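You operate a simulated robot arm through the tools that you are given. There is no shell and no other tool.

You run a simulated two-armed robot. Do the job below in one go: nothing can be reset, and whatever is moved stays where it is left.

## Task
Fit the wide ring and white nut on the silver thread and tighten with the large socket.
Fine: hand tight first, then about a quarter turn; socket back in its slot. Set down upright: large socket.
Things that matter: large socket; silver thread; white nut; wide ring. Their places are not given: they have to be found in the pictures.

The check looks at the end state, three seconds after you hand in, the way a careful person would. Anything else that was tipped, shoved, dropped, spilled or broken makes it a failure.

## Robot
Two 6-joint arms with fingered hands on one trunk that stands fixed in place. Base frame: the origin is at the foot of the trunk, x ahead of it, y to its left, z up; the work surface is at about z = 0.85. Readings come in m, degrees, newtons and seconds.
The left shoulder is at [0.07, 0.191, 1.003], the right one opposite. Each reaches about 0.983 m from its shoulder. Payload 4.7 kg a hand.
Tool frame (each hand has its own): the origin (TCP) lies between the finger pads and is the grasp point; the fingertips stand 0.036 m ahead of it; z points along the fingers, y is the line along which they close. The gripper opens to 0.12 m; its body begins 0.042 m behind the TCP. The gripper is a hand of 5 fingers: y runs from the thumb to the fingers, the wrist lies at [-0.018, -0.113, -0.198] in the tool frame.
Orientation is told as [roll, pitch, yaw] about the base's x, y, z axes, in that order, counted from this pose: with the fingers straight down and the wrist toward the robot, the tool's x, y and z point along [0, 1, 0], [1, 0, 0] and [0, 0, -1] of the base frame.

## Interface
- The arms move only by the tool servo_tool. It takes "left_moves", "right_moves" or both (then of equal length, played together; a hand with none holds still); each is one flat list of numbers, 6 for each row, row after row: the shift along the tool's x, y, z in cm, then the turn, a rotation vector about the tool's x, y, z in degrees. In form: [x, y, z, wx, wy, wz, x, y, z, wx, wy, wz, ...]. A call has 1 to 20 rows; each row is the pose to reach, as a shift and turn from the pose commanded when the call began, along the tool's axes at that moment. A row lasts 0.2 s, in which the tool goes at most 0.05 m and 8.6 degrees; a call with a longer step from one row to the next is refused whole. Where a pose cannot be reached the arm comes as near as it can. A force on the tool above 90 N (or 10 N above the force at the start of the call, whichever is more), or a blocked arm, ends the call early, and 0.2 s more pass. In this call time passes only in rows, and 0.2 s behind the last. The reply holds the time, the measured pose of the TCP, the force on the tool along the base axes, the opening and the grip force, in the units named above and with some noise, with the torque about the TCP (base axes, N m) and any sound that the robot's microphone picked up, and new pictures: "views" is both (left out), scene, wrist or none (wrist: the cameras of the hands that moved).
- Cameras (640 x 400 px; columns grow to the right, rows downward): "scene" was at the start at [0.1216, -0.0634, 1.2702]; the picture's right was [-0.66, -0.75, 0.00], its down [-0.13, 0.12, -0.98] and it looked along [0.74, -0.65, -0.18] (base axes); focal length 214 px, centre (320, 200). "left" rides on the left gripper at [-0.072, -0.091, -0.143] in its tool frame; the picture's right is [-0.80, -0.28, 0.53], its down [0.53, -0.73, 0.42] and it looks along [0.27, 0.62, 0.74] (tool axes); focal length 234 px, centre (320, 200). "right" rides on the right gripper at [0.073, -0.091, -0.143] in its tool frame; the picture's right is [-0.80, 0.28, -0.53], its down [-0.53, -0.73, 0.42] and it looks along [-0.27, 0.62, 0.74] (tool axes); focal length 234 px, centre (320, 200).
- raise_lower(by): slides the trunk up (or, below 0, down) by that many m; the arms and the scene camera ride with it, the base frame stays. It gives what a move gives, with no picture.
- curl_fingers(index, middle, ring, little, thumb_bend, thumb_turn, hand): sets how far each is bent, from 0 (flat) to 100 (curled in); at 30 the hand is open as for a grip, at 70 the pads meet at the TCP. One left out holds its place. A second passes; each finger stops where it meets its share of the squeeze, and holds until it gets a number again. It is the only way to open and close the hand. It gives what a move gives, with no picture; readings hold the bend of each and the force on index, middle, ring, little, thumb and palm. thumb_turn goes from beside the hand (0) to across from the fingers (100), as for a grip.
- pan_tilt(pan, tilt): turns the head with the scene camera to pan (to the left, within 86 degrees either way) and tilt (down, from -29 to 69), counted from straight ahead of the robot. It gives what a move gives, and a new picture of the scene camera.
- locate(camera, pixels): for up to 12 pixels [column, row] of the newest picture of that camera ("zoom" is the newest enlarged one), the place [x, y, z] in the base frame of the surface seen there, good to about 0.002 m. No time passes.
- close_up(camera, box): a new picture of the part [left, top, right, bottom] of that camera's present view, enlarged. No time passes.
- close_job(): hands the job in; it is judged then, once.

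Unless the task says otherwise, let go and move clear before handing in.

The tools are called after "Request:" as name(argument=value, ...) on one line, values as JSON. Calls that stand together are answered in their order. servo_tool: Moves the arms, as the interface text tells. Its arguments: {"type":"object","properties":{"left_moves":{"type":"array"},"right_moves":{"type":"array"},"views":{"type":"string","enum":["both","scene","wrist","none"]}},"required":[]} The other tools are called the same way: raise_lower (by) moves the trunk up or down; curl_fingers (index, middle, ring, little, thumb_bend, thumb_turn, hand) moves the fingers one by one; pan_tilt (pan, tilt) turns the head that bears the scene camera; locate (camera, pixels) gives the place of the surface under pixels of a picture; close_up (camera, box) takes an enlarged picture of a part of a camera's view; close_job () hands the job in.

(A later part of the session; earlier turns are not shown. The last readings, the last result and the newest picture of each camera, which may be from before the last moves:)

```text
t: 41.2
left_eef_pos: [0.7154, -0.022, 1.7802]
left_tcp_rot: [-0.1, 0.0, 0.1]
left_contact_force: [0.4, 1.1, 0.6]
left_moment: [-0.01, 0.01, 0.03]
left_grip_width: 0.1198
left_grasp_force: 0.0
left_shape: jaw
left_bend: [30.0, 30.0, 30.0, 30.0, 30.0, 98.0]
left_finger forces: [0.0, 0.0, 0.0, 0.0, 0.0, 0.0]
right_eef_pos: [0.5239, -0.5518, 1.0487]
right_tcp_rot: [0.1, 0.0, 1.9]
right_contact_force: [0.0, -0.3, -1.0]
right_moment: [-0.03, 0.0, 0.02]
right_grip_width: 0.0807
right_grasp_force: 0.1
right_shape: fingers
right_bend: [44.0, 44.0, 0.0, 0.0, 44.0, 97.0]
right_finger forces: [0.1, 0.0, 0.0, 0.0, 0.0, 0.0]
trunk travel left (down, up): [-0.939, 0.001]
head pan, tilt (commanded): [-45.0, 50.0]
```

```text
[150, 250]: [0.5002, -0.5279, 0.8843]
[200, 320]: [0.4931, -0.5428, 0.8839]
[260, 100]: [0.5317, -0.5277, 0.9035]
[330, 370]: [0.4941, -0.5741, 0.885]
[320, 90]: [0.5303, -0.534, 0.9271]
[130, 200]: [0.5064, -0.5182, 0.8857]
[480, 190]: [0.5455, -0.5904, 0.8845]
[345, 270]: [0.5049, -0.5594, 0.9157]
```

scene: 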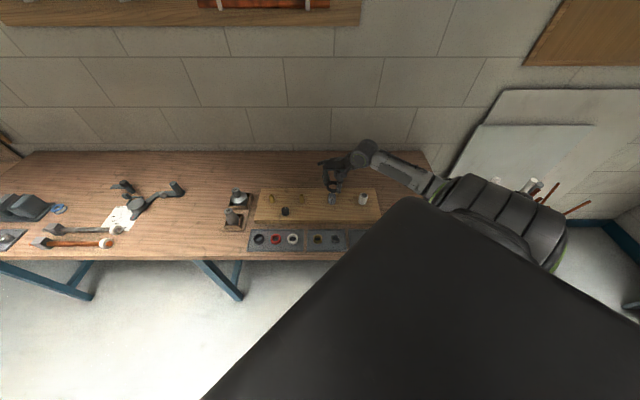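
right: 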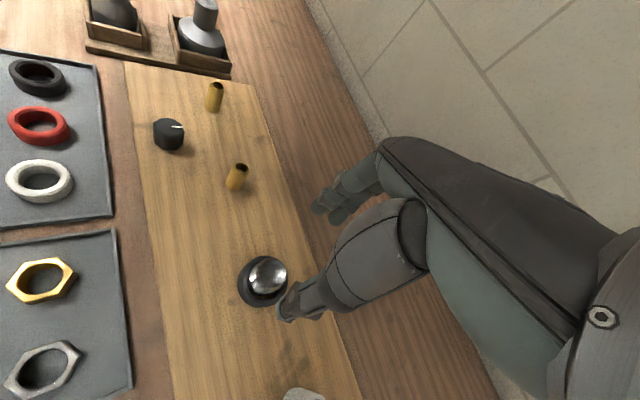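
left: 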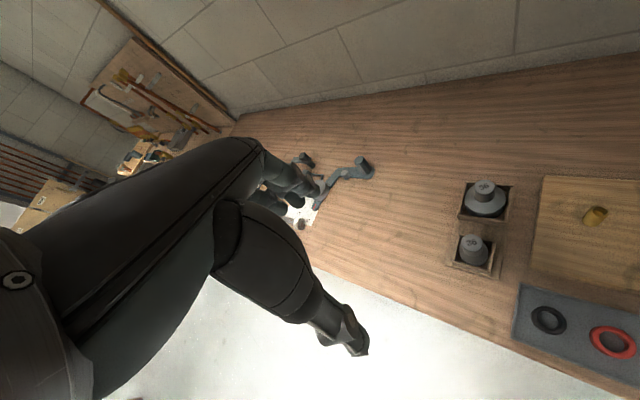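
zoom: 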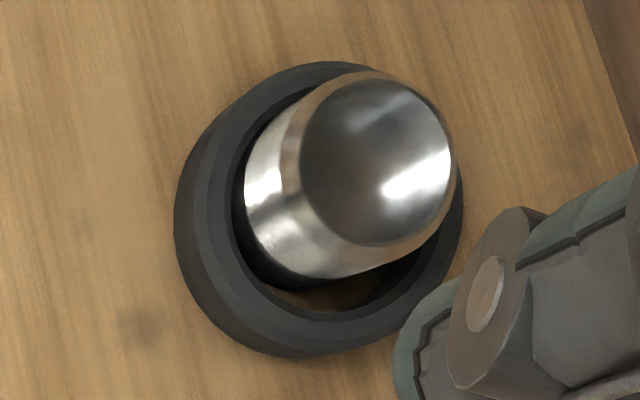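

The ring lies flat on the board with its top at about z 0.904, leaving about 25 mm of stud for the nut. The nut's flats face roughly 45°, so I'll move over it with yaw 45, which keeps the fingers clear of the tray lips.

Request:
servo_tool(right_moves=[-0.1, -3.6, 0, 0, 0, -5, -0.3, -7.2, 0, 0, 0, -11, -0.5, -10.8, 0, 0, 0, -17, -0.6, -14.4, 0, 0, 0, -23, -0.8, -18, 0, 0, 0, -29, -0.9, -21.6, 1, 0, 0, -35, -1, -25.2, 2, 0, 0, -40, -1.1, -28.9, 3, 0, 0, -43], views="both")

Request:
close_up(camera="right", box=[190, 180, 390, 370])

```text
t: 43.0
left_eef_pos: [0.7131, -0.0222, 1.7815]
left_tcp_rot: [0.0, 0.0, 0.0]
left_contact_force: [0.6, 0.2, -0.1]
left_moment: [-0.03, -0.02, 0.02]
left_grip_width: 0.1198
left_grasp_force: 0.1
left_shape: jaw
left_bend: [30.0, 30.0, 30.0, 30.0, 30.0, 98.0]
left_finger forces: [0.1, 0.0, 0.0, 0.0, 0.0, 0.1]
right_eef_pos: [0.2341, -0.5699, 1.0193]
right_tcp_rot: [0.0, -0.1, 45.0]
right_contact_force: [-0.5, -0.4, 0.1]
right_moment: [-0.01, 0.0, 0.01]
right_grip_width: 0.081
right_grasp_force: 0.0
right_shape: fingers
right_bend: [44.0, 44.0, 0.0, 0.0, 44.0, 97.0]
right_finger forces: [0.0, 0.0, 0.0, 0.0, 0.0, 0.0]
trunk travel left (down, up): [-0.939, 0.001]
head pan, tilt (commanded): [-45.0, 50.0]
```

scene: 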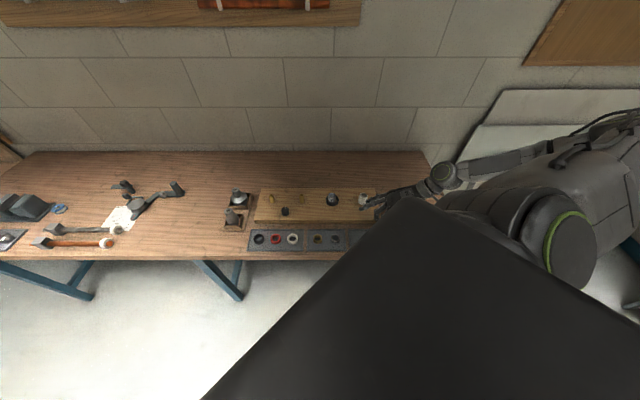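
right: 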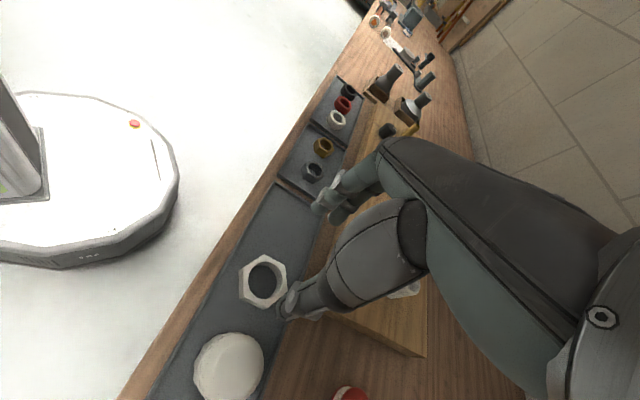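

```text
2.11 times, centred on (290, 275) of right
```

zoom: 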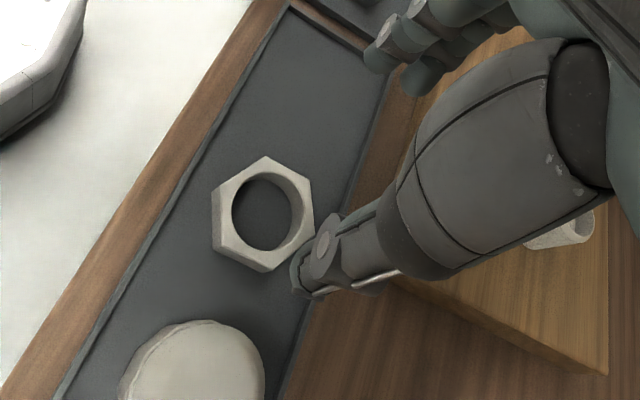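

Request:
locate(camera="zoom", pixels=[[268, 159], [308, 184], [312, 228], [266, 264], [223, 238], [222, 186], [265, 173], [262, 250], [235, 212], [303, 205], [160, 345], [258, 365]])

Request:
locate(camera="zoom", pixels=[[125, 380], [180, 325], [240, 340], [200, 360], [375, 68], [402, 92], [300, 290], [320, 260], [322, 230]])

```text
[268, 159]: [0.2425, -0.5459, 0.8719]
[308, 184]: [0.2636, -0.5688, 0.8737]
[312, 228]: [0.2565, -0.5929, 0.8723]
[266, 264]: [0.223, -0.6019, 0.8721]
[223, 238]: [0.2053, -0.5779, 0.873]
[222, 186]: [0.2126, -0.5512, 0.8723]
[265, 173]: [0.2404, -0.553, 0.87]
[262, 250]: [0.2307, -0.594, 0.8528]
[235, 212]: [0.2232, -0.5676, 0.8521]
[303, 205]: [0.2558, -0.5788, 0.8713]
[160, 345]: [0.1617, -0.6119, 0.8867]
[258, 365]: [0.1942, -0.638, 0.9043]
```

```text
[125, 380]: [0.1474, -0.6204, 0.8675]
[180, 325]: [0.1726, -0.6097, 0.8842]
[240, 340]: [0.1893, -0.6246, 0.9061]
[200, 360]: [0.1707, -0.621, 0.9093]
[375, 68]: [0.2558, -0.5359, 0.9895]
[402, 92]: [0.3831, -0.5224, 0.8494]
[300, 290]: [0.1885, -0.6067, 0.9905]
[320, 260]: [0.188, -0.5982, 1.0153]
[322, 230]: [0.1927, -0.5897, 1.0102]
```

The nut's centre is about (0.234, −0.573), with flats facing about 42–43°, and the cap's near edge is about 0.067 away along the thumb side. I'll narrow the opening, trim the yaw and descend to check the straddle.

Request:
curl_fingers(hand="right", index=47, middle=47, thumb_bend=47)

Request:
servo_tool(right_moves=[-0.2, -0.2, 3, 0, 0, 1, -0.2, -0.2, 6, 0, 0, 2, -0.2, -0.2, 8.6, 0, 0, 2], views="wrist")

Request:
close_up(camera="right", box=[190, 180, 390, 370])

```text
t: 44.0
left_eef_pos: [0.7158, -0.0248, 1.7799]
left_tcp_rot: [0.1, 0.0, 0.0]
left_contact_force: [0.5, -0.1, 0.1]
left_moment: [0.01, 0.02, 0.01]
left_grip_width: 0.1196
left_grasp_force: 0.1
left_shape: jaw
left_bend: [30.0, 30.0, 30.0, 30.0, 30.0, 98.0]
left_finger forces: [0.1, 0.0, 0.0, 0.1, 0.0, 0.0]
right_eef_pos: [0.2352, -0.5711, 1.0199]
right_tcp_rot: [0.1, -0.1, 45.0]
right_contact_force: [0.1, 0.0, 0.9]
right_moment: [-0.01, -0.03, -0.01]
right_grip_width: 0.0728
right_grasp_force: 0.0
right_shape: fingers
right_bend: [47.0, 47.0, 0.0, 0.0, 47.0, 98.0]
right_finger forces: [0.0, 0.1, 0.1, 0.0, 0.0, 0.0]
trunk travel left (down, up): [-0.939, 0.001]
head pan, tilt (commanded): [-45.0, 50.0]
```

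```text
t: 44.8
left_eef_pos: [0.7165, -0.0229, 1.7792]
left_tcp_rot: [0.0, 0.1, 0.0]
left_contact_force: [0.7, -0.2, -0.4]
left_moment: [-0.01, 0.03, -0.02]
left_grip_width: 0.1198
left_grasp_force: 0.0
left_shape: jaw
left_bend: [30.0, 30.0, 30.0, 30.0, 30.0, 98.0]
left_finger forces: [0.1, 0.0, 0.0, 0.1, 0.0, 0.0]
right_eef_pos: [0.2372, -0.5753, 0.9323]
right_tcp_rot: [0.1, 0.0, 43.0]
right_contact_force: [-0.4, -0.1, 1.0]
right_moment: [0.01, 0.02, 0.02]
right_grip_width: 0.0728
right_grasp_force: 0.0
right_shape: fingers
right_bend: [47.0, 47.0, 0.0, 0.0, 47.0, 98.0]
right_finger forces: [0.0, 0.1, 0.1, 0.0, 0.0, 0.0]
trunk travel left (down, up): [-0.939, 0.001]
head pan, tilt (commanded): [-45.0, 50.0]
```

right: 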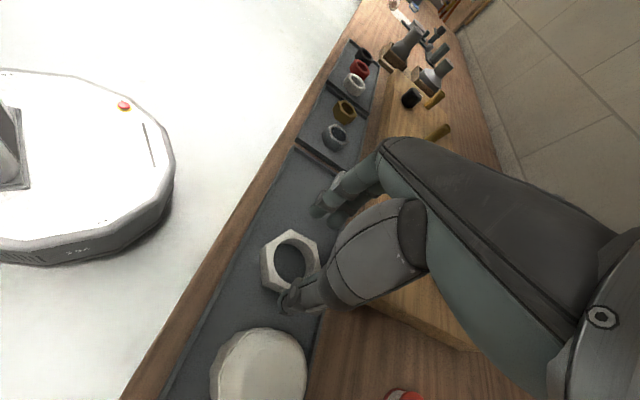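

```text
2.11 times, centred on (290, 275) of right
```

zoom: 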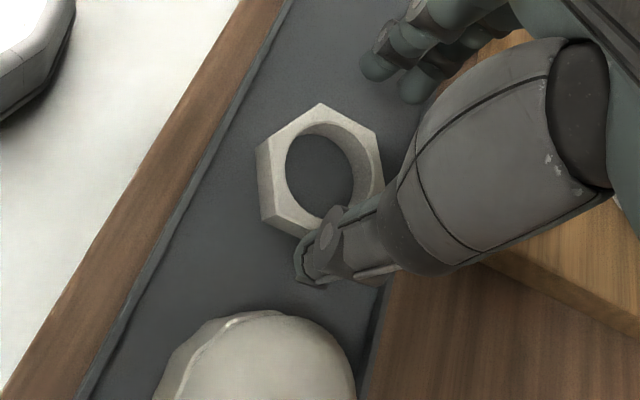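

Request:
locate(camera="zoom", pixels=[[320, 107], [374, 135], [262, 150], [266, 215], [305, 232], [372, 75], [410, 98], [305, 275], [318, 245], [330, 225]])

Request:
servo_tool(right_moves=[0, 0, 0, 0, 0, 0], views="none")

Request:
servo_tool(right_moves=[0, 0, 0, 0, 0, 0], views="none")

```text
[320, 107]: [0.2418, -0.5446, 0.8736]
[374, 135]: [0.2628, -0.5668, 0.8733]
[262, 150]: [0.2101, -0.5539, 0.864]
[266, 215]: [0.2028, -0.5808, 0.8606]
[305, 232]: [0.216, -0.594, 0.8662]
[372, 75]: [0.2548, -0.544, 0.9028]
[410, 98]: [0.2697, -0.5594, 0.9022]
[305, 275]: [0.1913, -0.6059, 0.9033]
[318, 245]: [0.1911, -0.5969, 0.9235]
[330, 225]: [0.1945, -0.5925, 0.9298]
```

```text
t: 45.2
left_eef_pos: [0.7148, -0.024, 1.7808]
left_tcp_rot: [-0.1, -0.1, -0.1]
left_contact_force: [0.1, 0.4, 0.5]
left_moment: [0.02, 0.02, -0.01]
left_grip_width: 0.1198
left_grasp_force: 0.0
left_shape: jaw
left_bend: [30.0, 30.0, 30.0, 30.0, 30.0, 98.0]
left_finger forces: [0.0, 0.0, 0.1, 0.0, 0.1, 0.0]
right_eef_pos: [0.2347, -0.575, 0.9332]
right_tcp_rot: [0.1, 0.0, 42.9]
right_contact_force: [0.5, 0.7, 0.0]
right_moment: [-0.04, -0.01, 0.0]
right_grip_width: 0.073
right_grasp_force: 0.1
right_shape: fingers
right_bend: [47.0, 47.0, 0.0, 0.0, 47.0, 98.0]
right_finger forces: [0.1, 0.0, 0.0, 0.0, 0.0, 0.1]
trunk travel left (down, up): [-0.939, 0.001]
head pan, tilt (commanded): [-45.0, 50.0]
```

```text
t: 45.6
left_eef_pos: [0.7172, -0.0237, 1.7816]
left_tcp_rot: [0.0, 0.0, 0.0]
left_contact_force: [-0.4, 0.1, 0.0]
left_moment: [0.0, -0.01, 0.0]
left_grip_width: 0.1198
left_grasp_force: 0.1
left_shape: jaw
left_bend: [30.0, 30.0, 30.0, 30.0, 30.0, 98.0]
left_finger forces: [0.0, 0.1, 0.0, 0.0, 0.0, 0.0]
right_eef_pos: [0.2358, -0.575, 0.9336]
right_tcp_rot: [0.1, 0.0, 42.9]
right_contact_force: [-0.5, 0.2, 0.0]
right_moment: [0.01, 0.05, 0.0]
right_grip_width: 0.0722
right_grasp_force: 0.2
right_shape: fingers
right_bend: [47.0, 47.0, 0.0, 0.0, 47.0, 98.0]
right_finger forces: [0.1, 0.0, 0.0, 0.0, 0.0, 0.0]
trunk travel left (down, up): [-0.939, 0.001]
head pan, tilt (commanded): [-45.0, 50.0]
```

TCP averages (0.2358, −0.575), so the nut sits about 2–3 mm toward the index side and centred along the closing line. I'll shift slightly and go down to z 0.894.

Request:
servo_tool(right_moves=[0.15, 0, 2, 0, 0, 0, 0.15, 0, 3.9, 0, 0, 0], views="wrist")

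Request:
curl_fingers(hand="right", index=56, middle=56, thumb_bend=56)

Request:
close_up(camera="right", box=[220, 170, 400, 330])

```text
t: 46.2
left_eef_pos: [0.716, -0.0235, 1.7798]
left_tcp_rot: [0.0, 0.1, 0.0]
left_contact_force: [0.4, -0.2, 0.2]
left_moment: [0.0, -0.02, -0.01]
left_grip_width: 0.1197
left_grasp_force: 0.0
left_shape: jaw
left_bend: [30.0, 30.0, 30.0, 30.0, 30.0, 98.0]
left_finger forces: [0.0, 0.0, 0.0, 0.1, 0.0, 0.0]
right_eef_pos: [0.2337, -0.5711, 0.8936]
right_tcp_rot: [0.0, -0.1, 43.0]
right_contact_force: [0.7, 0.4, 2.4]
right_moment: [0.1, -0.08, 0.03]
right_grip_width: 0.0727
right_grasp_force: 1.1
right_shape: fingers
right_bend: [47.0, 47.0, 0.0, 0.0, 47.0, 98.0]
right_finger forces: [0.1, 2.2, 0.0, 0.1, 0.0, 0.1]
trunk travel left (down, up): [-0.939, 0.001]
head pan, tilt (commanded): [-45.0, 50.0]
```

right: 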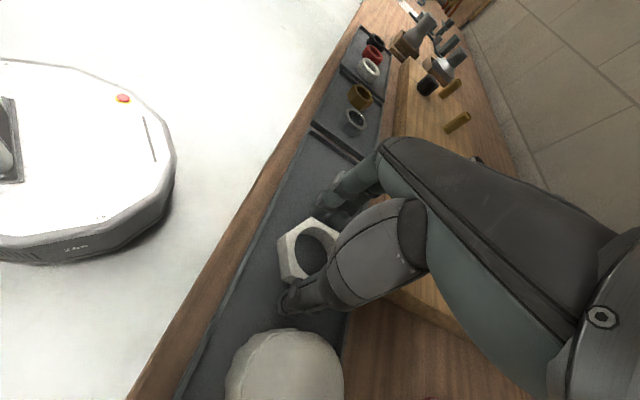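

```text
t: 47.2
left_eef_pos: [0.7161, -0.0231, 1.7813]
left_tcp_rot: [0.1, 0.0, 0.1]
left_contact_force: [0.0, -0.1, 0.1]
left_moment: [0.0, 0.01, 0.02]
left_grip_width: 0.1198
left_grasp_force: 0.0
left_shape: jaw
left_bend: [30.0, 30.0, 30.0, 30.0, 30.0, 98.0]
left_finger forces: [0.0, 0.0, 0.0, 0.0, 0.0, 0.0]
right_eef_pos: [0.2347, -0.5718, 0.8953]
right_tcp_rot: [0.0, -0.1, 43.0]
right_contact_force: [1.1, 1.2, 4.5]
right_moment: [0.13, -0.2, 0.02]
right_grip_width: 0.0554
right_grasp_force: 7.2
right_shape: fingers
right_bend: [53.0, 53.0, 0.0, 0.0, 52.0, 98.0]
right_finger forces: [2.3, 7.3, 0.0, 0.0, 4.2, 0.0]
trunk travel left (down, up): [-0.939, 0.001]
head pan, tilt (commanded): [-45.0, 50.0]
```

```text
2.50 times, centred on (310, 250) of right
```

zoom: 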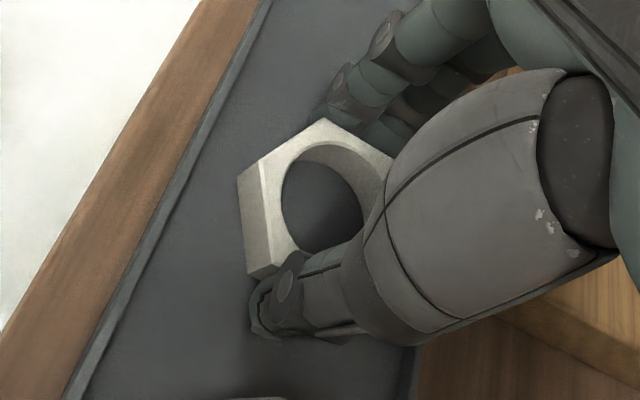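

Width reads 0.0554 with the nut between the flats. I'll squeeze a little harder and lift slowly.

Request:
curl_fingers(hand="right", index=63, middle=62, thumb_bend=63)

Request:
servo_tool(right_moves=[0, 0, -0.6, 0, 0, 0, 0, 0, -1.5, 0, 0, 0, 0, 0, -3, 0, 0, 0], views="wrist")

Request:
close_up(camera="right", box=[220, 170, 400, 330])

```text
t: 48.2
left_eef_pos: [0.7151, -0.0224, 1.7794]
left_tcp_rot: [-0.1, 0.0, 0.0]
left_contact_force: [0.0, 0.2, -0.7]
left_moment: [0.0, 0.0, 0.01]
left_grip_width: 0.1195
left_grasp_force: 0.2
left_shape: jaw
left_bend: [30.0, 30.0, 30.0, 30.0, 30.0, 98.0]
left_finger forces: [0.0, 0.0, 0.1, 0.0, 0.0, 0.0]
right_eef_pos: [0.2339, -0.5703, 0.8946]
right_tcp_rot: [-0.1, 0.0, 43.0]
right_contact_force: [1.9, 0.3, 8.9]
right_moment: [0.15, -0.29, 0.01]
right_grip_width: 0.0538
right_grasp_force: 16.4
right_shape: fingers
right_bend: [55.0, 56.0, 0.0, 0.0, 53.0, 98.0]
right_finger forces: [6.8, 13.7, 0.1, 0.0, 12.4, 0.0]
trunk travel left (down, up): [-0.939, 0.001]
head pan, tilt (commanded): [-45.0, 50.0]
```

```text
t: 49.0
left_eef_pos: [0.7154, -0.0233, 1.7803]
left_tcp_rot: [0.0, 0.1, 0.0]
left_contact_force: [-0.5, -0.5, -0.5]
left_moment: [-0.01, 0.02, 0.02]
left_grip_width: 0.1197
left_grasp_force: 0.1
left_shape: jaw
left_bend: [30.0, 30.0, 30.0, 30.0, 30.0, 98.0]
left_finger forces: [0.1, 0.1, 0.0, 0.0, 0.0, 0.0]
right_eef_pos: [0.2333, -0.572, 0.9232]
right_tcp_rot: [0.1, 0.0, 43.0]
right_contact_force: [0.2, -0.7, -0.1]
right_moment: [0.02, 0.01, 0.0]
right_grip_width: 0.0541
right_grasp_force: 12.4
right_shape: fingers
right_bend: [55.0, 57.0, 0.0, 0.0, 53.0, 98.0]
right_finger forces: [6.5, 6.2, 0.0, 0.0, 12.7, 0.0]
trunk travel left (down, up): [-0.939, 0.001]
head pan, tilt (commanded): [-45.0, 50.0]
```

right: 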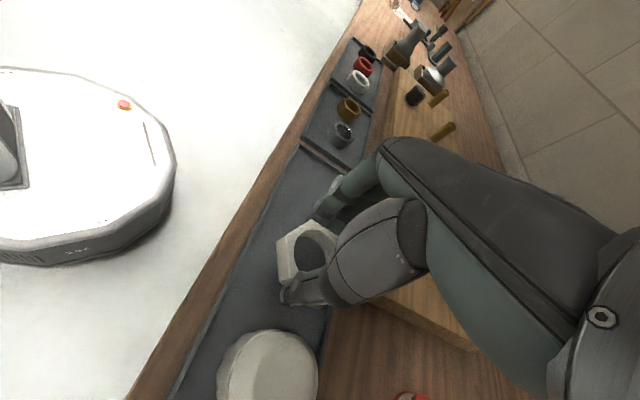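

```text
2.50 times, centred on (310, 250) of right
```

zoom: 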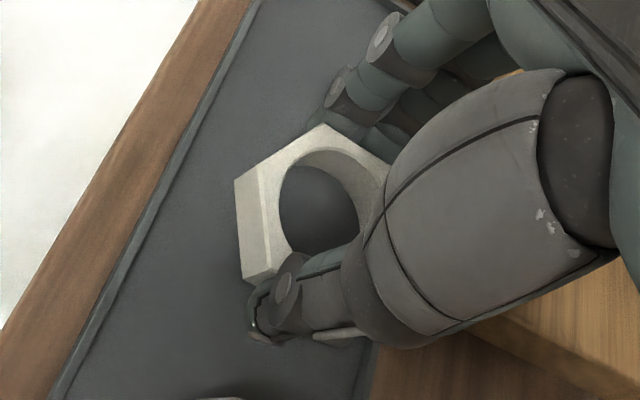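

Balanced grip (6.5 + 6.2 against 12.7 N) and the nut is off the tray. I'll check it is level and where its centre is relative to the TCP.

Request:
locate(camera="zoom", pixels=[[323, 130], [264, 170], [278, 240], [385, 165], [245, 200], [246, 265], [300, 155], [375, 165], [260, 180], [320, 200]])

Request:
servo_tool(right_moves=[0, 0, -4, 0, 0, 0, 0, 0, -8, 0, 0, 0, 0, 0, -10, 0, 0, 0], views="wrist")

Request:
close_up(camera="right", box=[220, 170, 400, 330])

```text
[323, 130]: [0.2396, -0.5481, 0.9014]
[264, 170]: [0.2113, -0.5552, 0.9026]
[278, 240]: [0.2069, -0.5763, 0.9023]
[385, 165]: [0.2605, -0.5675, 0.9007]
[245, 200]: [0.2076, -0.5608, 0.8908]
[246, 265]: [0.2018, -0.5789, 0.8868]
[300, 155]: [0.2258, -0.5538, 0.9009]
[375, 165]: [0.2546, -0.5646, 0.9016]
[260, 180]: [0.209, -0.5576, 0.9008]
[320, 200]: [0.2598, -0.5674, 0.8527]
```

```text
t: 49.8
left_eef_pos: [0.7174, -0.0233, 1.7803]
left_tcp_rot: [-0.1, 0.0, 0.0]
left_contact_force: [0.4, 0.3, 0.9]
left_moment: [-0.01, 0.03, 0.01]
left_grip_width: 0.1198
left_grasp_force: 0.1
left_shape: jaw
left_bend: [30.0, 30.0, 30.0, 30.0, 30.0, 98.0]
left_finger forces: [0.0, 0.1, 0.1, 0.1, 0.0, 0.0]
right_eef_pos: [0.235, -0.5727, 1.022]
right_tcp_rot: [0.1, 0.0, 42.9]
right_contact_force: [0.1, 0.2, 0.2]
right_moment: [-0.01, -0.01, 0.0]
right_grip_width: 0.0536
right_grasp_force: 12.8
right_shape: fingers
right_bend: [55.0, 57.0, 0.0, 0.0, 53.0, 98.0]
right_finger forces: [6.5, 6.1, 0.1, 0.1, 12.6, 0.0]
trunk travel left (down, up): [-0.939, 0.001]
head pan, tilt (commanded): [-45.0, 50.0]
```

right: 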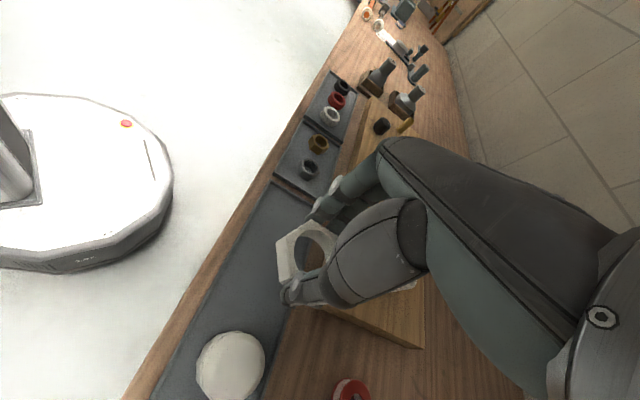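

```text
2.50 times, centred on (310, 250) of right
```

zoom: 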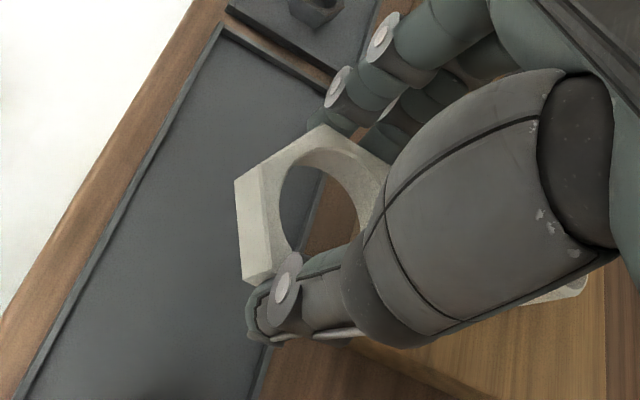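

The nut is level (top about 0.022 below the TCP) and centred on the TCP. I'll carry it to above the chrome stud while turning to about yaw 75, so there is room to turn clockwise.

Request:
servo_tool(right_moves=[-2.3, 2.8, -1, 0, 0, -4, -4.5, 5.6, -1, 0, 0, -8, -6.8, 8.4, -1, 0, 0, -12, -9, 11.2, -1, 0, 0, -16, -11.3, 14, -1, 0, 0, -20, -13.5, 16.8, -1, 0, 0, -24, -15.8, 19.6, -1, 0, 0, -28, -18.06, 22.46, -1, 0, 0, -32], views="both")

Request:
close_up(camera="right", box=[200, 170, 400, 350])

```text
t: 51.6
left_eef_pos: [0.7193, -0.0228, 1.7775]
left_tcp_rot: [0.0, 0.2, 0.0]
left_contact_force: [1.3, -0.7, -0.4]
left_moment: [-0.04, 0.05, 0.0]
left_grip_width: 0.1199
left_grasp_force: 0.1
left_shape: jaw
left_bend: [30.0, 30.0, 30.0, 30.0, 30.0, 98.0]
left_finger forces: [0.0, 0.1, 0.0, 0.0, 0.0, 0.0]
right_eef_pos: [0.5227, -0.5527, 1.0317]
right_tcp_rot: [0.2, -0.1, 75.0]
right_contact_force: [-0.5, 0.7, -1.0]
right_moment: [0.04, 0.01, 0.0]
right_grip_width: 0.0537
right_grasp_force: 12.3
right_shape: fingers
right_bend: [55.0, 57.0, 0.0, 0.0, 53.0, 98.0]
right_finger forces: [6.4, 6.1, 0.1, 0.1, 12.4, 0.1]
trunk travel left (down, up): [-0.939, 0.001]
head pan, tilt (commanded): [-45.0, 50.0]
```

scene: 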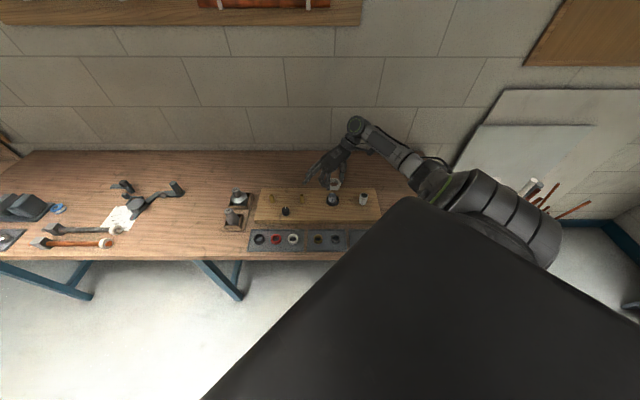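
right: 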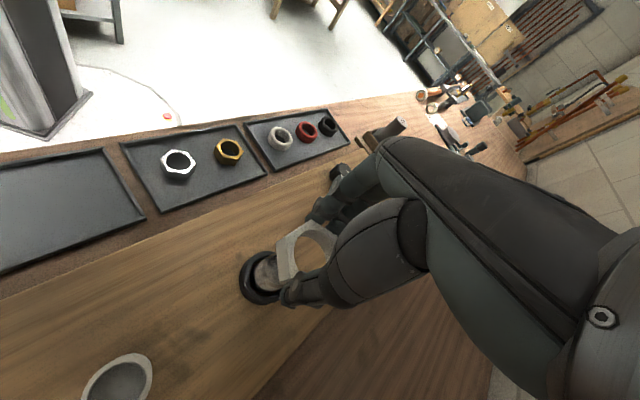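

```text
2.22 times, centred on (300, 260) of right
```

zoom: 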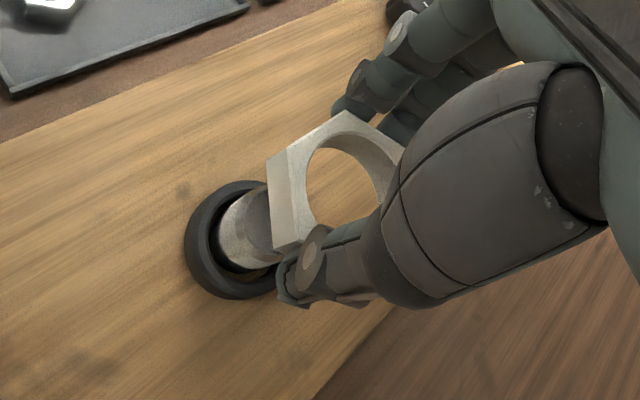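

Yaw 75 is reached at (0.5227, −0.5527, 1.0317), and the stud with its ring shows below the nut. I'll see whether the hand can turn still further for a longer tightening stroke.

Request:
servo_tool(right_moves=[0, 0, 0, 0, 0, -8, 0, 0, 0, 0, 0, -16, 0, 0, 0, 0, 0, -24, 0, 0, 0, 0, 0, -32, 0, 0, 0, 0, 0, -40], views="both")

```text
t: 52.8
left_eef_pos: [0.7169, -0.0238, 1.7798]
left_tcp_rot: [0.1, 0.0, 0.1]
left_contact_force: [0.4, 0.2, -0.5]
left_moment: [0.0, 0.0, -0.01]
left_grip_width: 0.1197
left_grasp_force: 0.1
left_shape: jaw
left_bend: [30.0, 30.0, 30.0, 30.0, 30.0, 98.0]
left_finger forces: [0.0, 0.1, 0.0, 0.1, 0.1, 0.1]
right_eef_pos: [0.5222, -0.5517, 1.0315]
right_tcp_rot: [-0.3, 0.3, 114.6]
right_contact_force: [1.0, -0.5, -0.6]
right_moment: [0.0, -0.02, -0.03]
right_grip_width: 0.0535
right_grasp_force: 12.5
right_shape: fingers
right_bend: [55.0, 57.0, 0.0, 0.0, 53.0, 98.0]
right_finger forces: [6.4, 6.0, 0.0, 0.0, 12.4, 0.0]
trunk travel left (down, up): [-0.939, 0.001]
head pan, tilt (commanded): [-45.0, 50.0]
```

scene: 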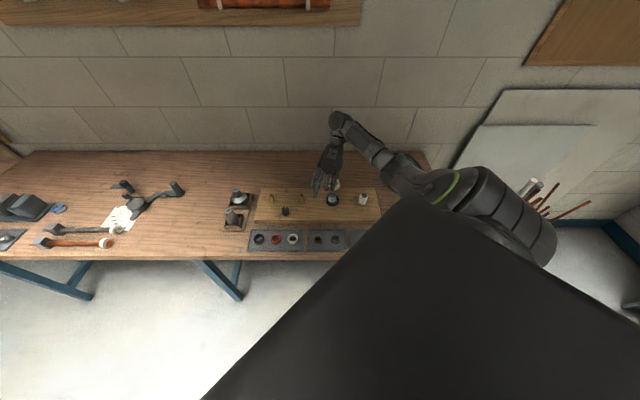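
right: 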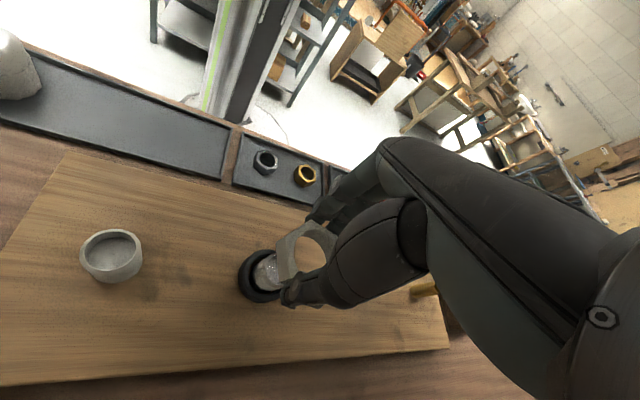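

The hand reaches yaw 115 without trouble, giving a long clockwise stroke. I'll lower the nut to just above the stud top (TCP z about 0.976) and check alignment.

Request:
servo_tool(right_moves=[0, 0, 2.5, 0, 0, 0, 0, 0, 5.5, 0, 0, 0], views="both")

Request:
close_up(camera="right", box=[240, 190, 360, 310])

Request:
close_up(camera="scene", box=[290, 150, 386, 220])

```text
t: 53.4
left_eef_pos: [0.7177, -0.0244, 1.7795]
left_tcp_rot: [0.0, 0.1, 0.0]
left_contact_force: [0.3, 0.1, 0.1]
left_moment: [-0.02, 0.03, -0.01]
left_grip_width: 0.1197
left_grasp_force: 0.0
left_shape: jaw
left_bend: [30.0, 30.0, 30.0, 30.0, 30.0, 98.0]
left_finger forces: [0.0, 0.1, 0.0, 0.0, 0.0, 0.0]
right_eef_pos: [0.5243, -0.552, 0.9779]
right_tcp_rot: [0.0, -0.2, 115.0]
right_contact_force: [0.0, 0.1, 0.3]
right_moment: [0.03, 0.03, -0.02]
right_grip_width: 0.0536
right_grasp_force: 12.3
right_shape: fingers
right_bend: [56.0, 57.0, 0.0, 0.0, 53.0, 98.0]
right_finger forces: [6.3, 5.9, 0.1, 0.1, 12.3, 0.0]
trunk travel left (down, up): [-0.939, 0.001]
head pan, tilt (commanded): [-45.0, 50.0]
```

scene: 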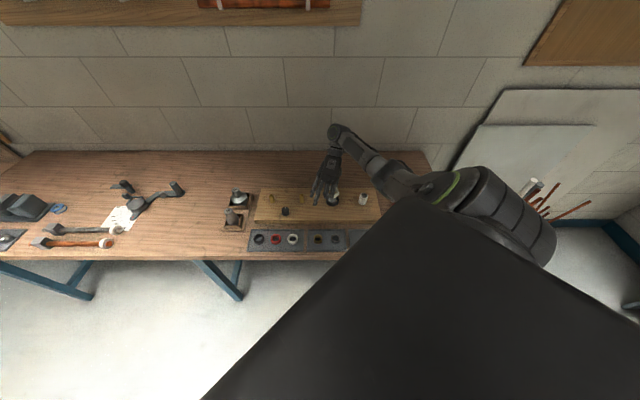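
right: 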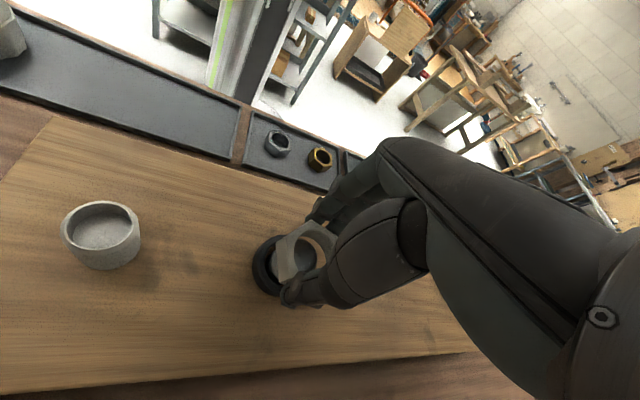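

```text
3.33 times, centred on (300, 250) of right
```

zoom: 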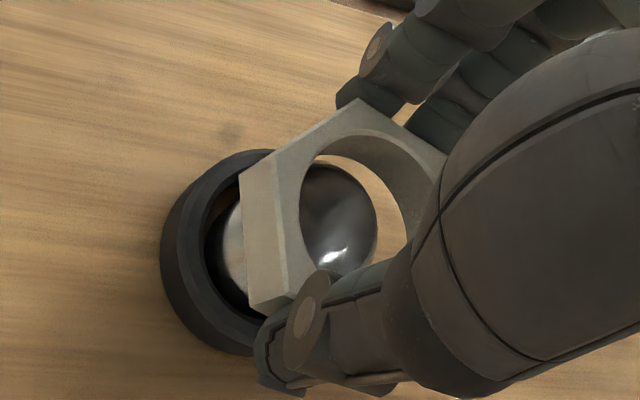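

```text
5.71 times, centred on (338, 185) of scene
```

zoom: 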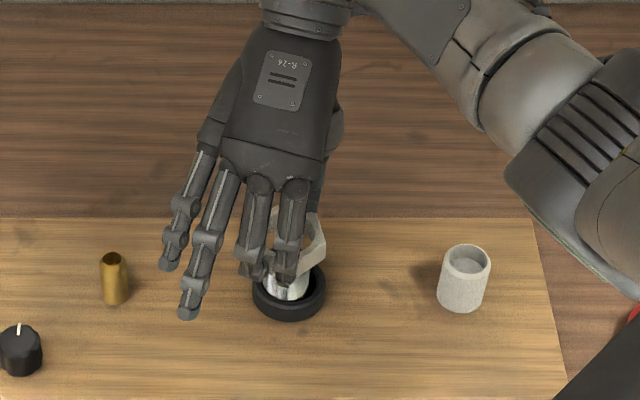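

Request:
close_up(camera="right", box=[240, 190, 360, 310])

Request:
locate(camera="zoom", pixels=[[360, 102], [280, 160], [290, 290], [440, 160], [330, 162], [374, 205], [368, 255], [340, 268], [310, 165], [400, 190], [250, 240], [255, 300]])

```text
3.33 times, centred on (300, 250) of right
```

zoom: 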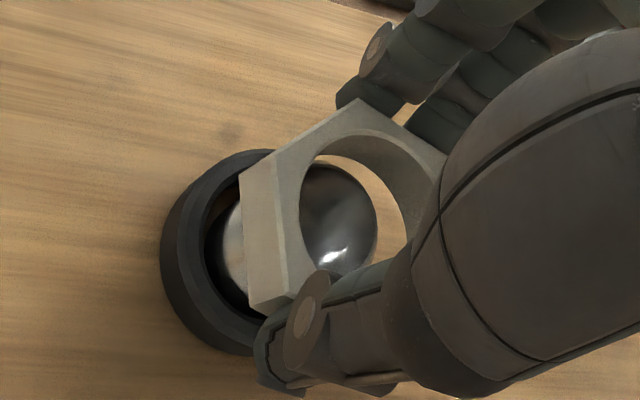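

```text
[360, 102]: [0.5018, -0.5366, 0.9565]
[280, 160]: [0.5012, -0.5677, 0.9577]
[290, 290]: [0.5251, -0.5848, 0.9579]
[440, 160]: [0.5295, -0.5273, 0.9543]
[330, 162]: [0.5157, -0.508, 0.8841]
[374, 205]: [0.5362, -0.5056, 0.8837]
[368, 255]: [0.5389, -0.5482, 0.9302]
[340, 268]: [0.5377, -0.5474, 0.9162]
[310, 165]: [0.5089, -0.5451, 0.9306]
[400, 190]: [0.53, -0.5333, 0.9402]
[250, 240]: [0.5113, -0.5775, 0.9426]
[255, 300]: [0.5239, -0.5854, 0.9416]
```

Averaged readings put the nut centre at about (0.523, −0.552), within a millimetre of the stud axis. I'll lower until the nut touches the thread start, watching the force.

Request:
servo_tool(right_moves=[0, 0, 0.4, 0, 0, 0, 0, 0, 0.8, 0, 0, 0, 0, 0, 1.1, 0, 0, 0], views="wrist")

Request:
close_up(camera="right", box=[240, 190, 360, 310])

```text
t: 54.2
left_eef_pos: [0.7157, -0.0235, 1.7802]
left_tcp_rot: [0.1, -0.1, 0.0]
left_contact_force: [0.1, -0.2, 0.1]
left_moment: [-0.03, 0.01, 0.0]
left_grip_width: 0.1196
left_grasp_force: 0.0
left_shape: jaw
left_bend: [30.0, 30.0, 30.0, 30.0, 30.0, 98.0]
left_finger forces: [0.0, 0.0, 0.0, 0.0, 0.0, 0.0]
right_eef_pos: [0.5213, -0.5522, 0.9666]
right_tcp_rot: [0.0, -0.1, 114.9]
right_contact_force: [-1.3, 0.5, -0.5]
right_moment: [0.02, -0.01, -0.02]
right_grip_width: 0.0535
right_grasp_force: 12.5
right_shape: fingers
right_bend: [55.0, 57.0, 0.0, 0.0, 53.0, 98.0]
right_finger forces: [6.7, 6.0, 0.1, 0.1, 12.3, 0.0]
trunk travel left (down, up): [-0.939, 0.001]
head pan, tilt (commanded): [-45.0, 50.0]
```

right: 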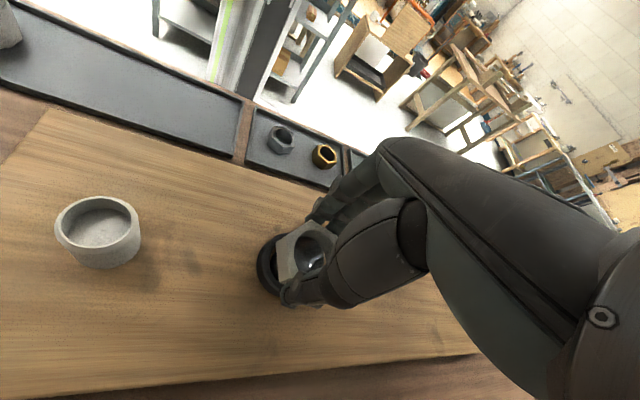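

```text
3.33 times, centred on (300, 250) of right
```

zoom: 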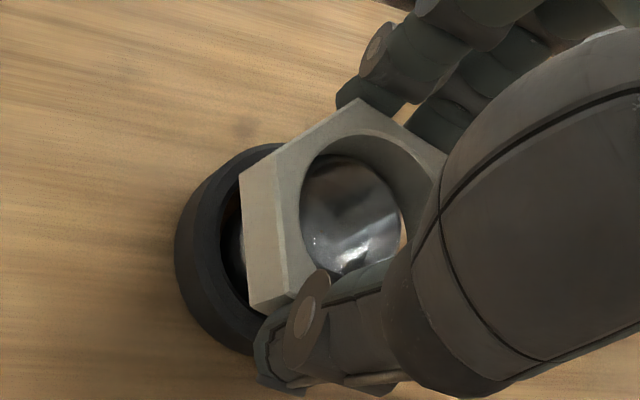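

Only −1.3 N sideways and no vertical force with the nut about 5 mm below the stud top. I'll go on down in small steps until it meets the thread.

Request:
servo_tool(right_moves=[0, 0, 0.2, 0, 0, 0, 0, 0, 0.4, 0, 0, 0], views="none")

```text
t: 54.8
left_eef_pos: [0.7159, -0.0228, 1.7817]
left_tcp_rot: [0.0, 0.0, 0.0]
left_contact_force: [0.4, -0.1, -1.2]
left_moment: [0.03, -0.01, 0.01]
left_grip_width: 0.1196
left_grasp_force: 0.1
left_shape: jaw
left_bend: [30.0, 30.0, 30.0, 30.0, 30.0, 98.0]
left_finger forces: [0.1, 0.0, 0.0, 0.1, 0.0, 0.1]
right_eef_pos: [0.5228, -0.5507, 0.9639]
right_tcp_rot: [-0.1, -0.1, 115.0]
right_contact_force: [-0.3, 0.8, 0.3]
right_moment: [0.01, 0.07, 0.0]
right_grip_width: 0.0538
right_grasp_force: 12.3
right_shape: fingers
right_bend: [55.0, 57.0, 0.0, 0.0, 53.0, 98.0]
right_finger forces: [6.9, 6.2, 0.1, 0.0, 12.0, 0.0]
trunk travel left (down, up): [-0.939, 0.001]
head pan, tilt (commanded): [-45.0, 50.0]
```

Request:
servo_tool(right_moves=[0, 0, 0.2, 0, 0, 0, 0, 0, 0.4, 0, 0, 0], views="none")

Request:
servo_tool(right_moves=[0, 0, 0.2, 0, 0, 0, 0, 0, 0.3, 0, 0, 0], views="wrist")

Request:
close_up(camera="right", box=[240, 190, 360, 310])

```text
t: 55.4
left_eef_pos: [0.7159, -0.023, 1.7805]
left_tcp_rot: [-0.1, 0.1, 0.0]
left_contact_force: [-0.9, 0.3, 0.1]
left_moment: [-0.02, -0.01, 0.0]
left_grip_width: 0.1195
left_grasp_force: 0.0
left_shape: jaw
left_bend: [30.0, 30.0, 30.0, 30.0, 30.0, 98.0]
left_finger forces: [0.0, 0.0, 0.0, 0.1, 0.1, 0.1]
right_eef_pos: [0.5224, -0.5513, 0.9594]
right_tcp_rot: [0.0, -0.1, 115.0]
right_contact_force: [-1.0, 2.0, 0.2]
right_moment: [0.14, 0.06, 0.02]
right_grip_width: 0.0534
right_grasp_force: 12.8
right_shape: fingers
right_bend: [55.0, 57.0, 0.0, 0.0, 53.0, 98.0]
right_finger forces: [7.8, 6.9, 0.0, 0.0, 11.7, 0.0]
trunk travel left (down, up): [-0.939, 0.001]
head pan, tilt (commanded): [-45.0, 50.0]
```

```text
t: 56.0
left_eef_pos: [0.7163, -0.023, 1.7808]
left_tcp_rot: [0.0, 0.0, 0.1]
left_contact_force: [-0.1, -0.2, 0.0]
left_moment: [-0.02, 0.0, -0.02]
left_grip_width: 0.1196
left_grasp_force: 0.0
left_shape: jaw
left_bend: [30.0, 30.0, 30.0, 30.0, 30.0, 98.0]
left_finger forces: [0.0, 0.0, 0.0, 0.0, 0.1, 0.0]
right_eef_pos: [0.5211, -0.5512, 0.9561]
right_tcp_rot: [0.1, 0.0, 114.9]
right_contact_force: [-1.0, 1.5, 2.0]
right_moment: [0.09, 0.02, 0.01]
right_grip_width: 0.0535
right_grasp_force: 13.2
right_shape: fingers
right_bend: [55.0, 57.0, 0.0, 0.0, 53.0, 98.0]
right_finger forces: [7.1, 6.5, 0.0, 0.0, 12.4, 0.0]
trunk travel left (down, up): [-0.939, 0.001]
head pan, tilt (commanded): [-45.0, 50.0]
```

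right: 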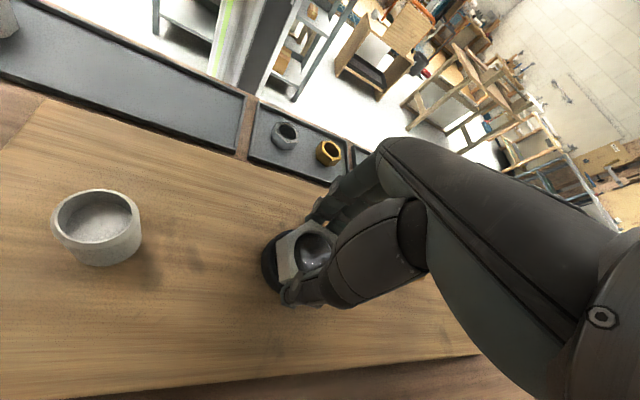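

```text
3.33 times, centred on (300, 250) of right
```

zoom: 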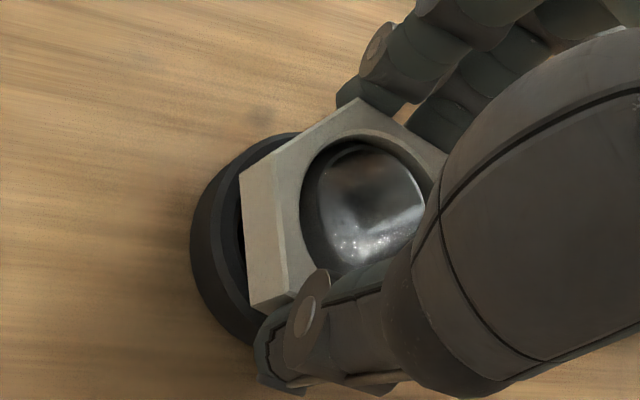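

Request:
locate(camera="zoom", pixels=[[360, 103], [285, 155], [290, 285], [300, 210], [320, 150], [350, 200], [415, 200], [340, 150], [240, 150], [240, 300], [430, 170], [260, 200]])

```text
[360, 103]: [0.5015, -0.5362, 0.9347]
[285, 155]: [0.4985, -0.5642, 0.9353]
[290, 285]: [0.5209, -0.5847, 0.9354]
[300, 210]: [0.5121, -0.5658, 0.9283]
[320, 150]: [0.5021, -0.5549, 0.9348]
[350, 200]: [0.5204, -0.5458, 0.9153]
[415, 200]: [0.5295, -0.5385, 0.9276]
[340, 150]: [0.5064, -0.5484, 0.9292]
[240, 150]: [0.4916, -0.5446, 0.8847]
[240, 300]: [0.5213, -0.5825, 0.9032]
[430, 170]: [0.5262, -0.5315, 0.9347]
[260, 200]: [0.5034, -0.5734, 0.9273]
```

The nut is level (top z 0.935) with the stud already 15 mm inside it and 2 N of upward force. I'll press down a few millimetres more to see whether it stops.

Request:
servo_tool(right_moves=[0, 0, 0.15, 0, 0, 0, 0, 0, 0.3, 0, 0, 0], views="none")

```text
t: 56.6
left_eef_pos: [0.7149, -0.023, 1.7805]
left_tcp_rot: [-0.1, 0.1, 0.0]
left_contact_force: [-0.2, 0.5, 0.0]
left_moment: [0.01, 0.02, 0.02]
left_grip_width: 0.1198
left_grasp_force: 0.1
left_shape: jaw
left_bend: [30.0, 30.0, 30.0, 30.0, 30.0, 98.0]
left_finger forces: [0.1, 0.0, 0.0, 0.0, 0.1, 0.0]
right_eef_pos: [0.5214, -0.5508, 0.9539]
right_tcp_rot: [-0.1, 0.0, 115.0]
right_contact_force: [-0.3, -0.7, 7.3]
right_moment: [-0.01, -0.06, 0.02]
right_grip_width: 0.0537
right_grasp_force: 13.1
right_shape: fingers
right_bend: [56.0, 57.0, 0.0, 0.0, 53.0, 98.0]
right_finger forces: [6.7, 6.3, 0.0, 0.1, 12.9, 0.1]
trunk travel left (down, up): [-0.939, 0.001]
head pan, tilt (commanded): [-45.0, 50.0]
```

Upward force grew to 7.3 N with little further travel, so the nut has met the thread about 10 mm above the ring. I'll turn it clockwise (seen from above) by 80° with light pressure and watch force and torque.

Request:
servo_tool(right_moves=[0, 0, 0, 0, 0, 8, 0, 0, 0, 0, 0, 16, 0, 0, 0, 0, 0, 24, 0, 0, 0, 0, 0, 32, 0, 0, 0, 0, 0, 40, 0, 0, 0, 0, 0, 48, 0, 0, 0, 0, 0, 56, 0, 0, 0, 0, 0, 64, 0, 0, 0, 0, 0, 72, 0, 0, 0, 0, 0, 80], views="wrist")

Request:
close_up(camera="right", box=[240, 190, 360, 310])

```text
t: 58.8
left_eef_pos: [0.7164, -0.0226, 1.7799]
left_tcp_rot: [0.0, -0.1, 0.1]
left_contact_force: [0.3, 0.0, 0.0]
left_moment: [0.01, 0.01, 0.0]
left_grip_width: 0.1195
left_grasp_force: 0.0
left_shape: jaw
left_bend: [30.0, 30.0, 30.0, 30.0, 30.0, 98.0]
left_finger forces: [0.0, 0.0, 0.0, 0.1, 0.0, 0.0]
right_eef_pos: [0.5224, -0.5527, 0.9537]
right_tcp_rot: [0.0, -0.1, 34.8]
right_contact_force: [4.2, 4.6, -4.0]
right_moment: [0.22, -0.17, 0.02]
right_grip_width: 0.0534
right_grasp_force: 13.3
right_shape: fingers
right_bend: [55.0, 57.0, 0.0, 0.0, 54.0, 98.0]
right_finger forces: [8.5, 7.3, 0.0, 0.0, 10.1, 0.0]
trunk travel left (down, up): [-0.939, 0.001]
head pan, tilt (commanded): [-45.0, 50.0]
```

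right: 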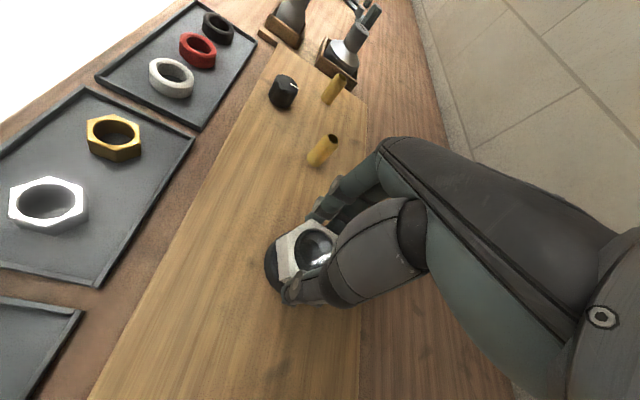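

```text
3.33 times, centred on (300, 250) of right
```

zoom: 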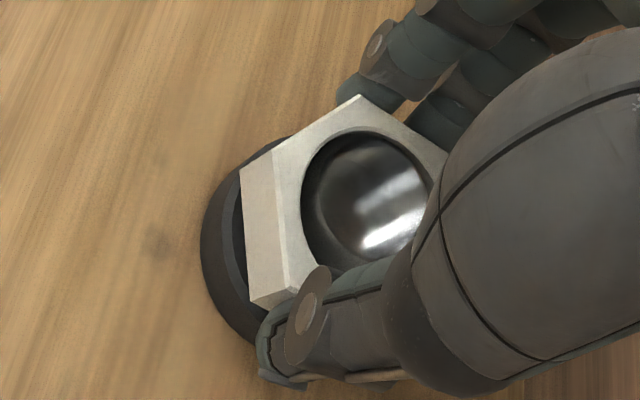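

The vertical force flipped from +7.3 to −4.0 N: the nut is pulling itself down the thread. I'll measure the nut's height now to learn the pitch.

Request:
locate(camera="zoom", pixels=[[360, 100], [285, 155], [290, 285], [278, 200], [310, 130], [430, 150], [345, 115], [400, 130], [297, 265], [283, 230]])

```text
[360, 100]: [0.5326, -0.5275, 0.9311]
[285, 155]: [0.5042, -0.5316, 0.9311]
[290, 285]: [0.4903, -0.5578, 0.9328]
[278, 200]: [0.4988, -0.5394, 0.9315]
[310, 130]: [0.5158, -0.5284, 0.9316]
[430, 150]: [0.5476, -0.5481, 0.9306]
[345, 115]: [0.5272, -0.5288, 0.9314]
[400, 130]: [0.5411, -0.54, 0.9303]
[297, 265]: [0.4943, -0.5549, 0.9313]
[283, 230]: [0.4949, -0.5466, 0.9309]
```

The nut's top went down to z 0.931 (from about 0.933), so it is threading; it should seat at about 0.9245. I'll ease the side load by 1 mm and keep turning while following it down.

Request:
servo_tool(right_moves=[0, 0.1, 0.1, 0, 0, 0, 0, 0.1, 0.12, 0, 0, 8, 0, 0.1, 0.14, 0, 0, 16, 0, 0.1, 0.16, 0, 0, 24, 0, 0.1, 0.18, 0, 0, 32, 0, 0.1, 0.2, 0, 0, 40, 0, 0.1, 0.22, 0, 0, 48, 0, 0.1, 0.24, 0, 0, 56], views="wrist")

Request:
close_up(camera="right", box=[240, 190, 360, 310])

Request:
locate(camera="zoom", pixels=[[360, 100], [285, 155], [290, 285], [278, 200], [310, 130], [430, 150], [345, 115], [400, 130], [297, 265], [283, 230]])

```text
t: 60.6
left_eef_pos: [0.717, -0.0249, 1.7797]
left_tcp_rot: [0.0, 0.1, 0.0]
left_contact_force: [0.2, 0.6, -0.7]
left_moment: [-0.03, 0.02, -0.01]
left_grip_width: 0.1198
left_grasp_force: 0.0
left_shape: jaw
left_bend: [30.0, 30.0, 30.0, 30.0, 30.0, 98.0]
left_finger forces: [0.0, 0.1, 0.1, 0.0, 0.0, 0.0]
right_eef_pos: [0.5233, -0.5526, 0.9496]
right_tcp_rot: [0.0, 0.1, -21.2]
right_contact_force: [4.9, 0.0, -5.1]
right_moment: [-0.02, -0.23, 0.02]
right_grip_width: 0.0534
right_grasp_force: 12.9
right_shape: fingers
right_bend: [55.0, 57.0, 0.0, 0.0, 54.0, 98.0]
right_finger forces: [8.3, 6.9, 0.1, 0.0, 10.2, 0.1]
trunk travel left (down, up): [-0.939, 0.001]
head pan, tilt (commanded): [-45.0, 50.0]
```

right: 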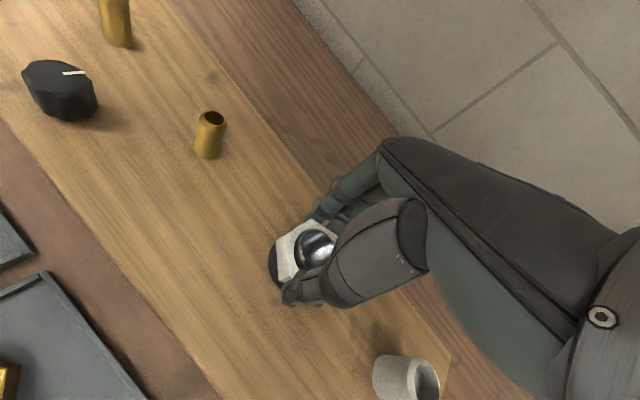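

```text
3.33 times, centred on (300, 250) of right
```

zoom: 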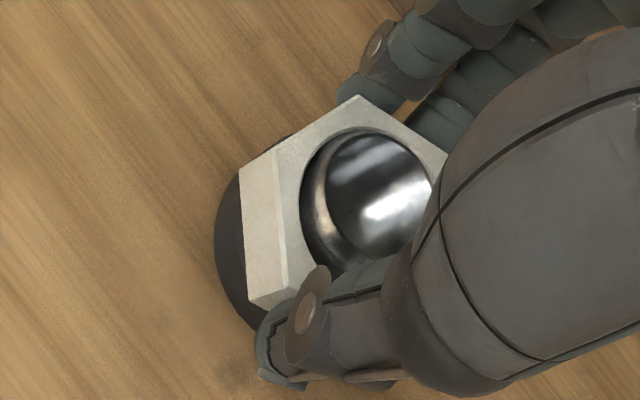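

```text
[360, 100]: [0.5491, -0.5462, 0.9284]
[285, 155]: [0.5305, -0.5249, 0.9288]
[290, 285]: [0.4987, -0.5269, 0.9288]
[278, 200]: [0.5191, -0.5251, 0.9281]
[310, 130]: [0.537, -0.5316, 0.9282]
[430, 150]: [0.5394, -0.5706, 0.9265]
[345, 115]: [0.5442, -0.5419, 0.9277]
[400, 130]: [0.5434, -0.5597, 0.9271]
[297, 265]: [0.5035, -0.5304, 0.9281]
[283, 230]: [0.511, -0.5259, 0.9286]
```

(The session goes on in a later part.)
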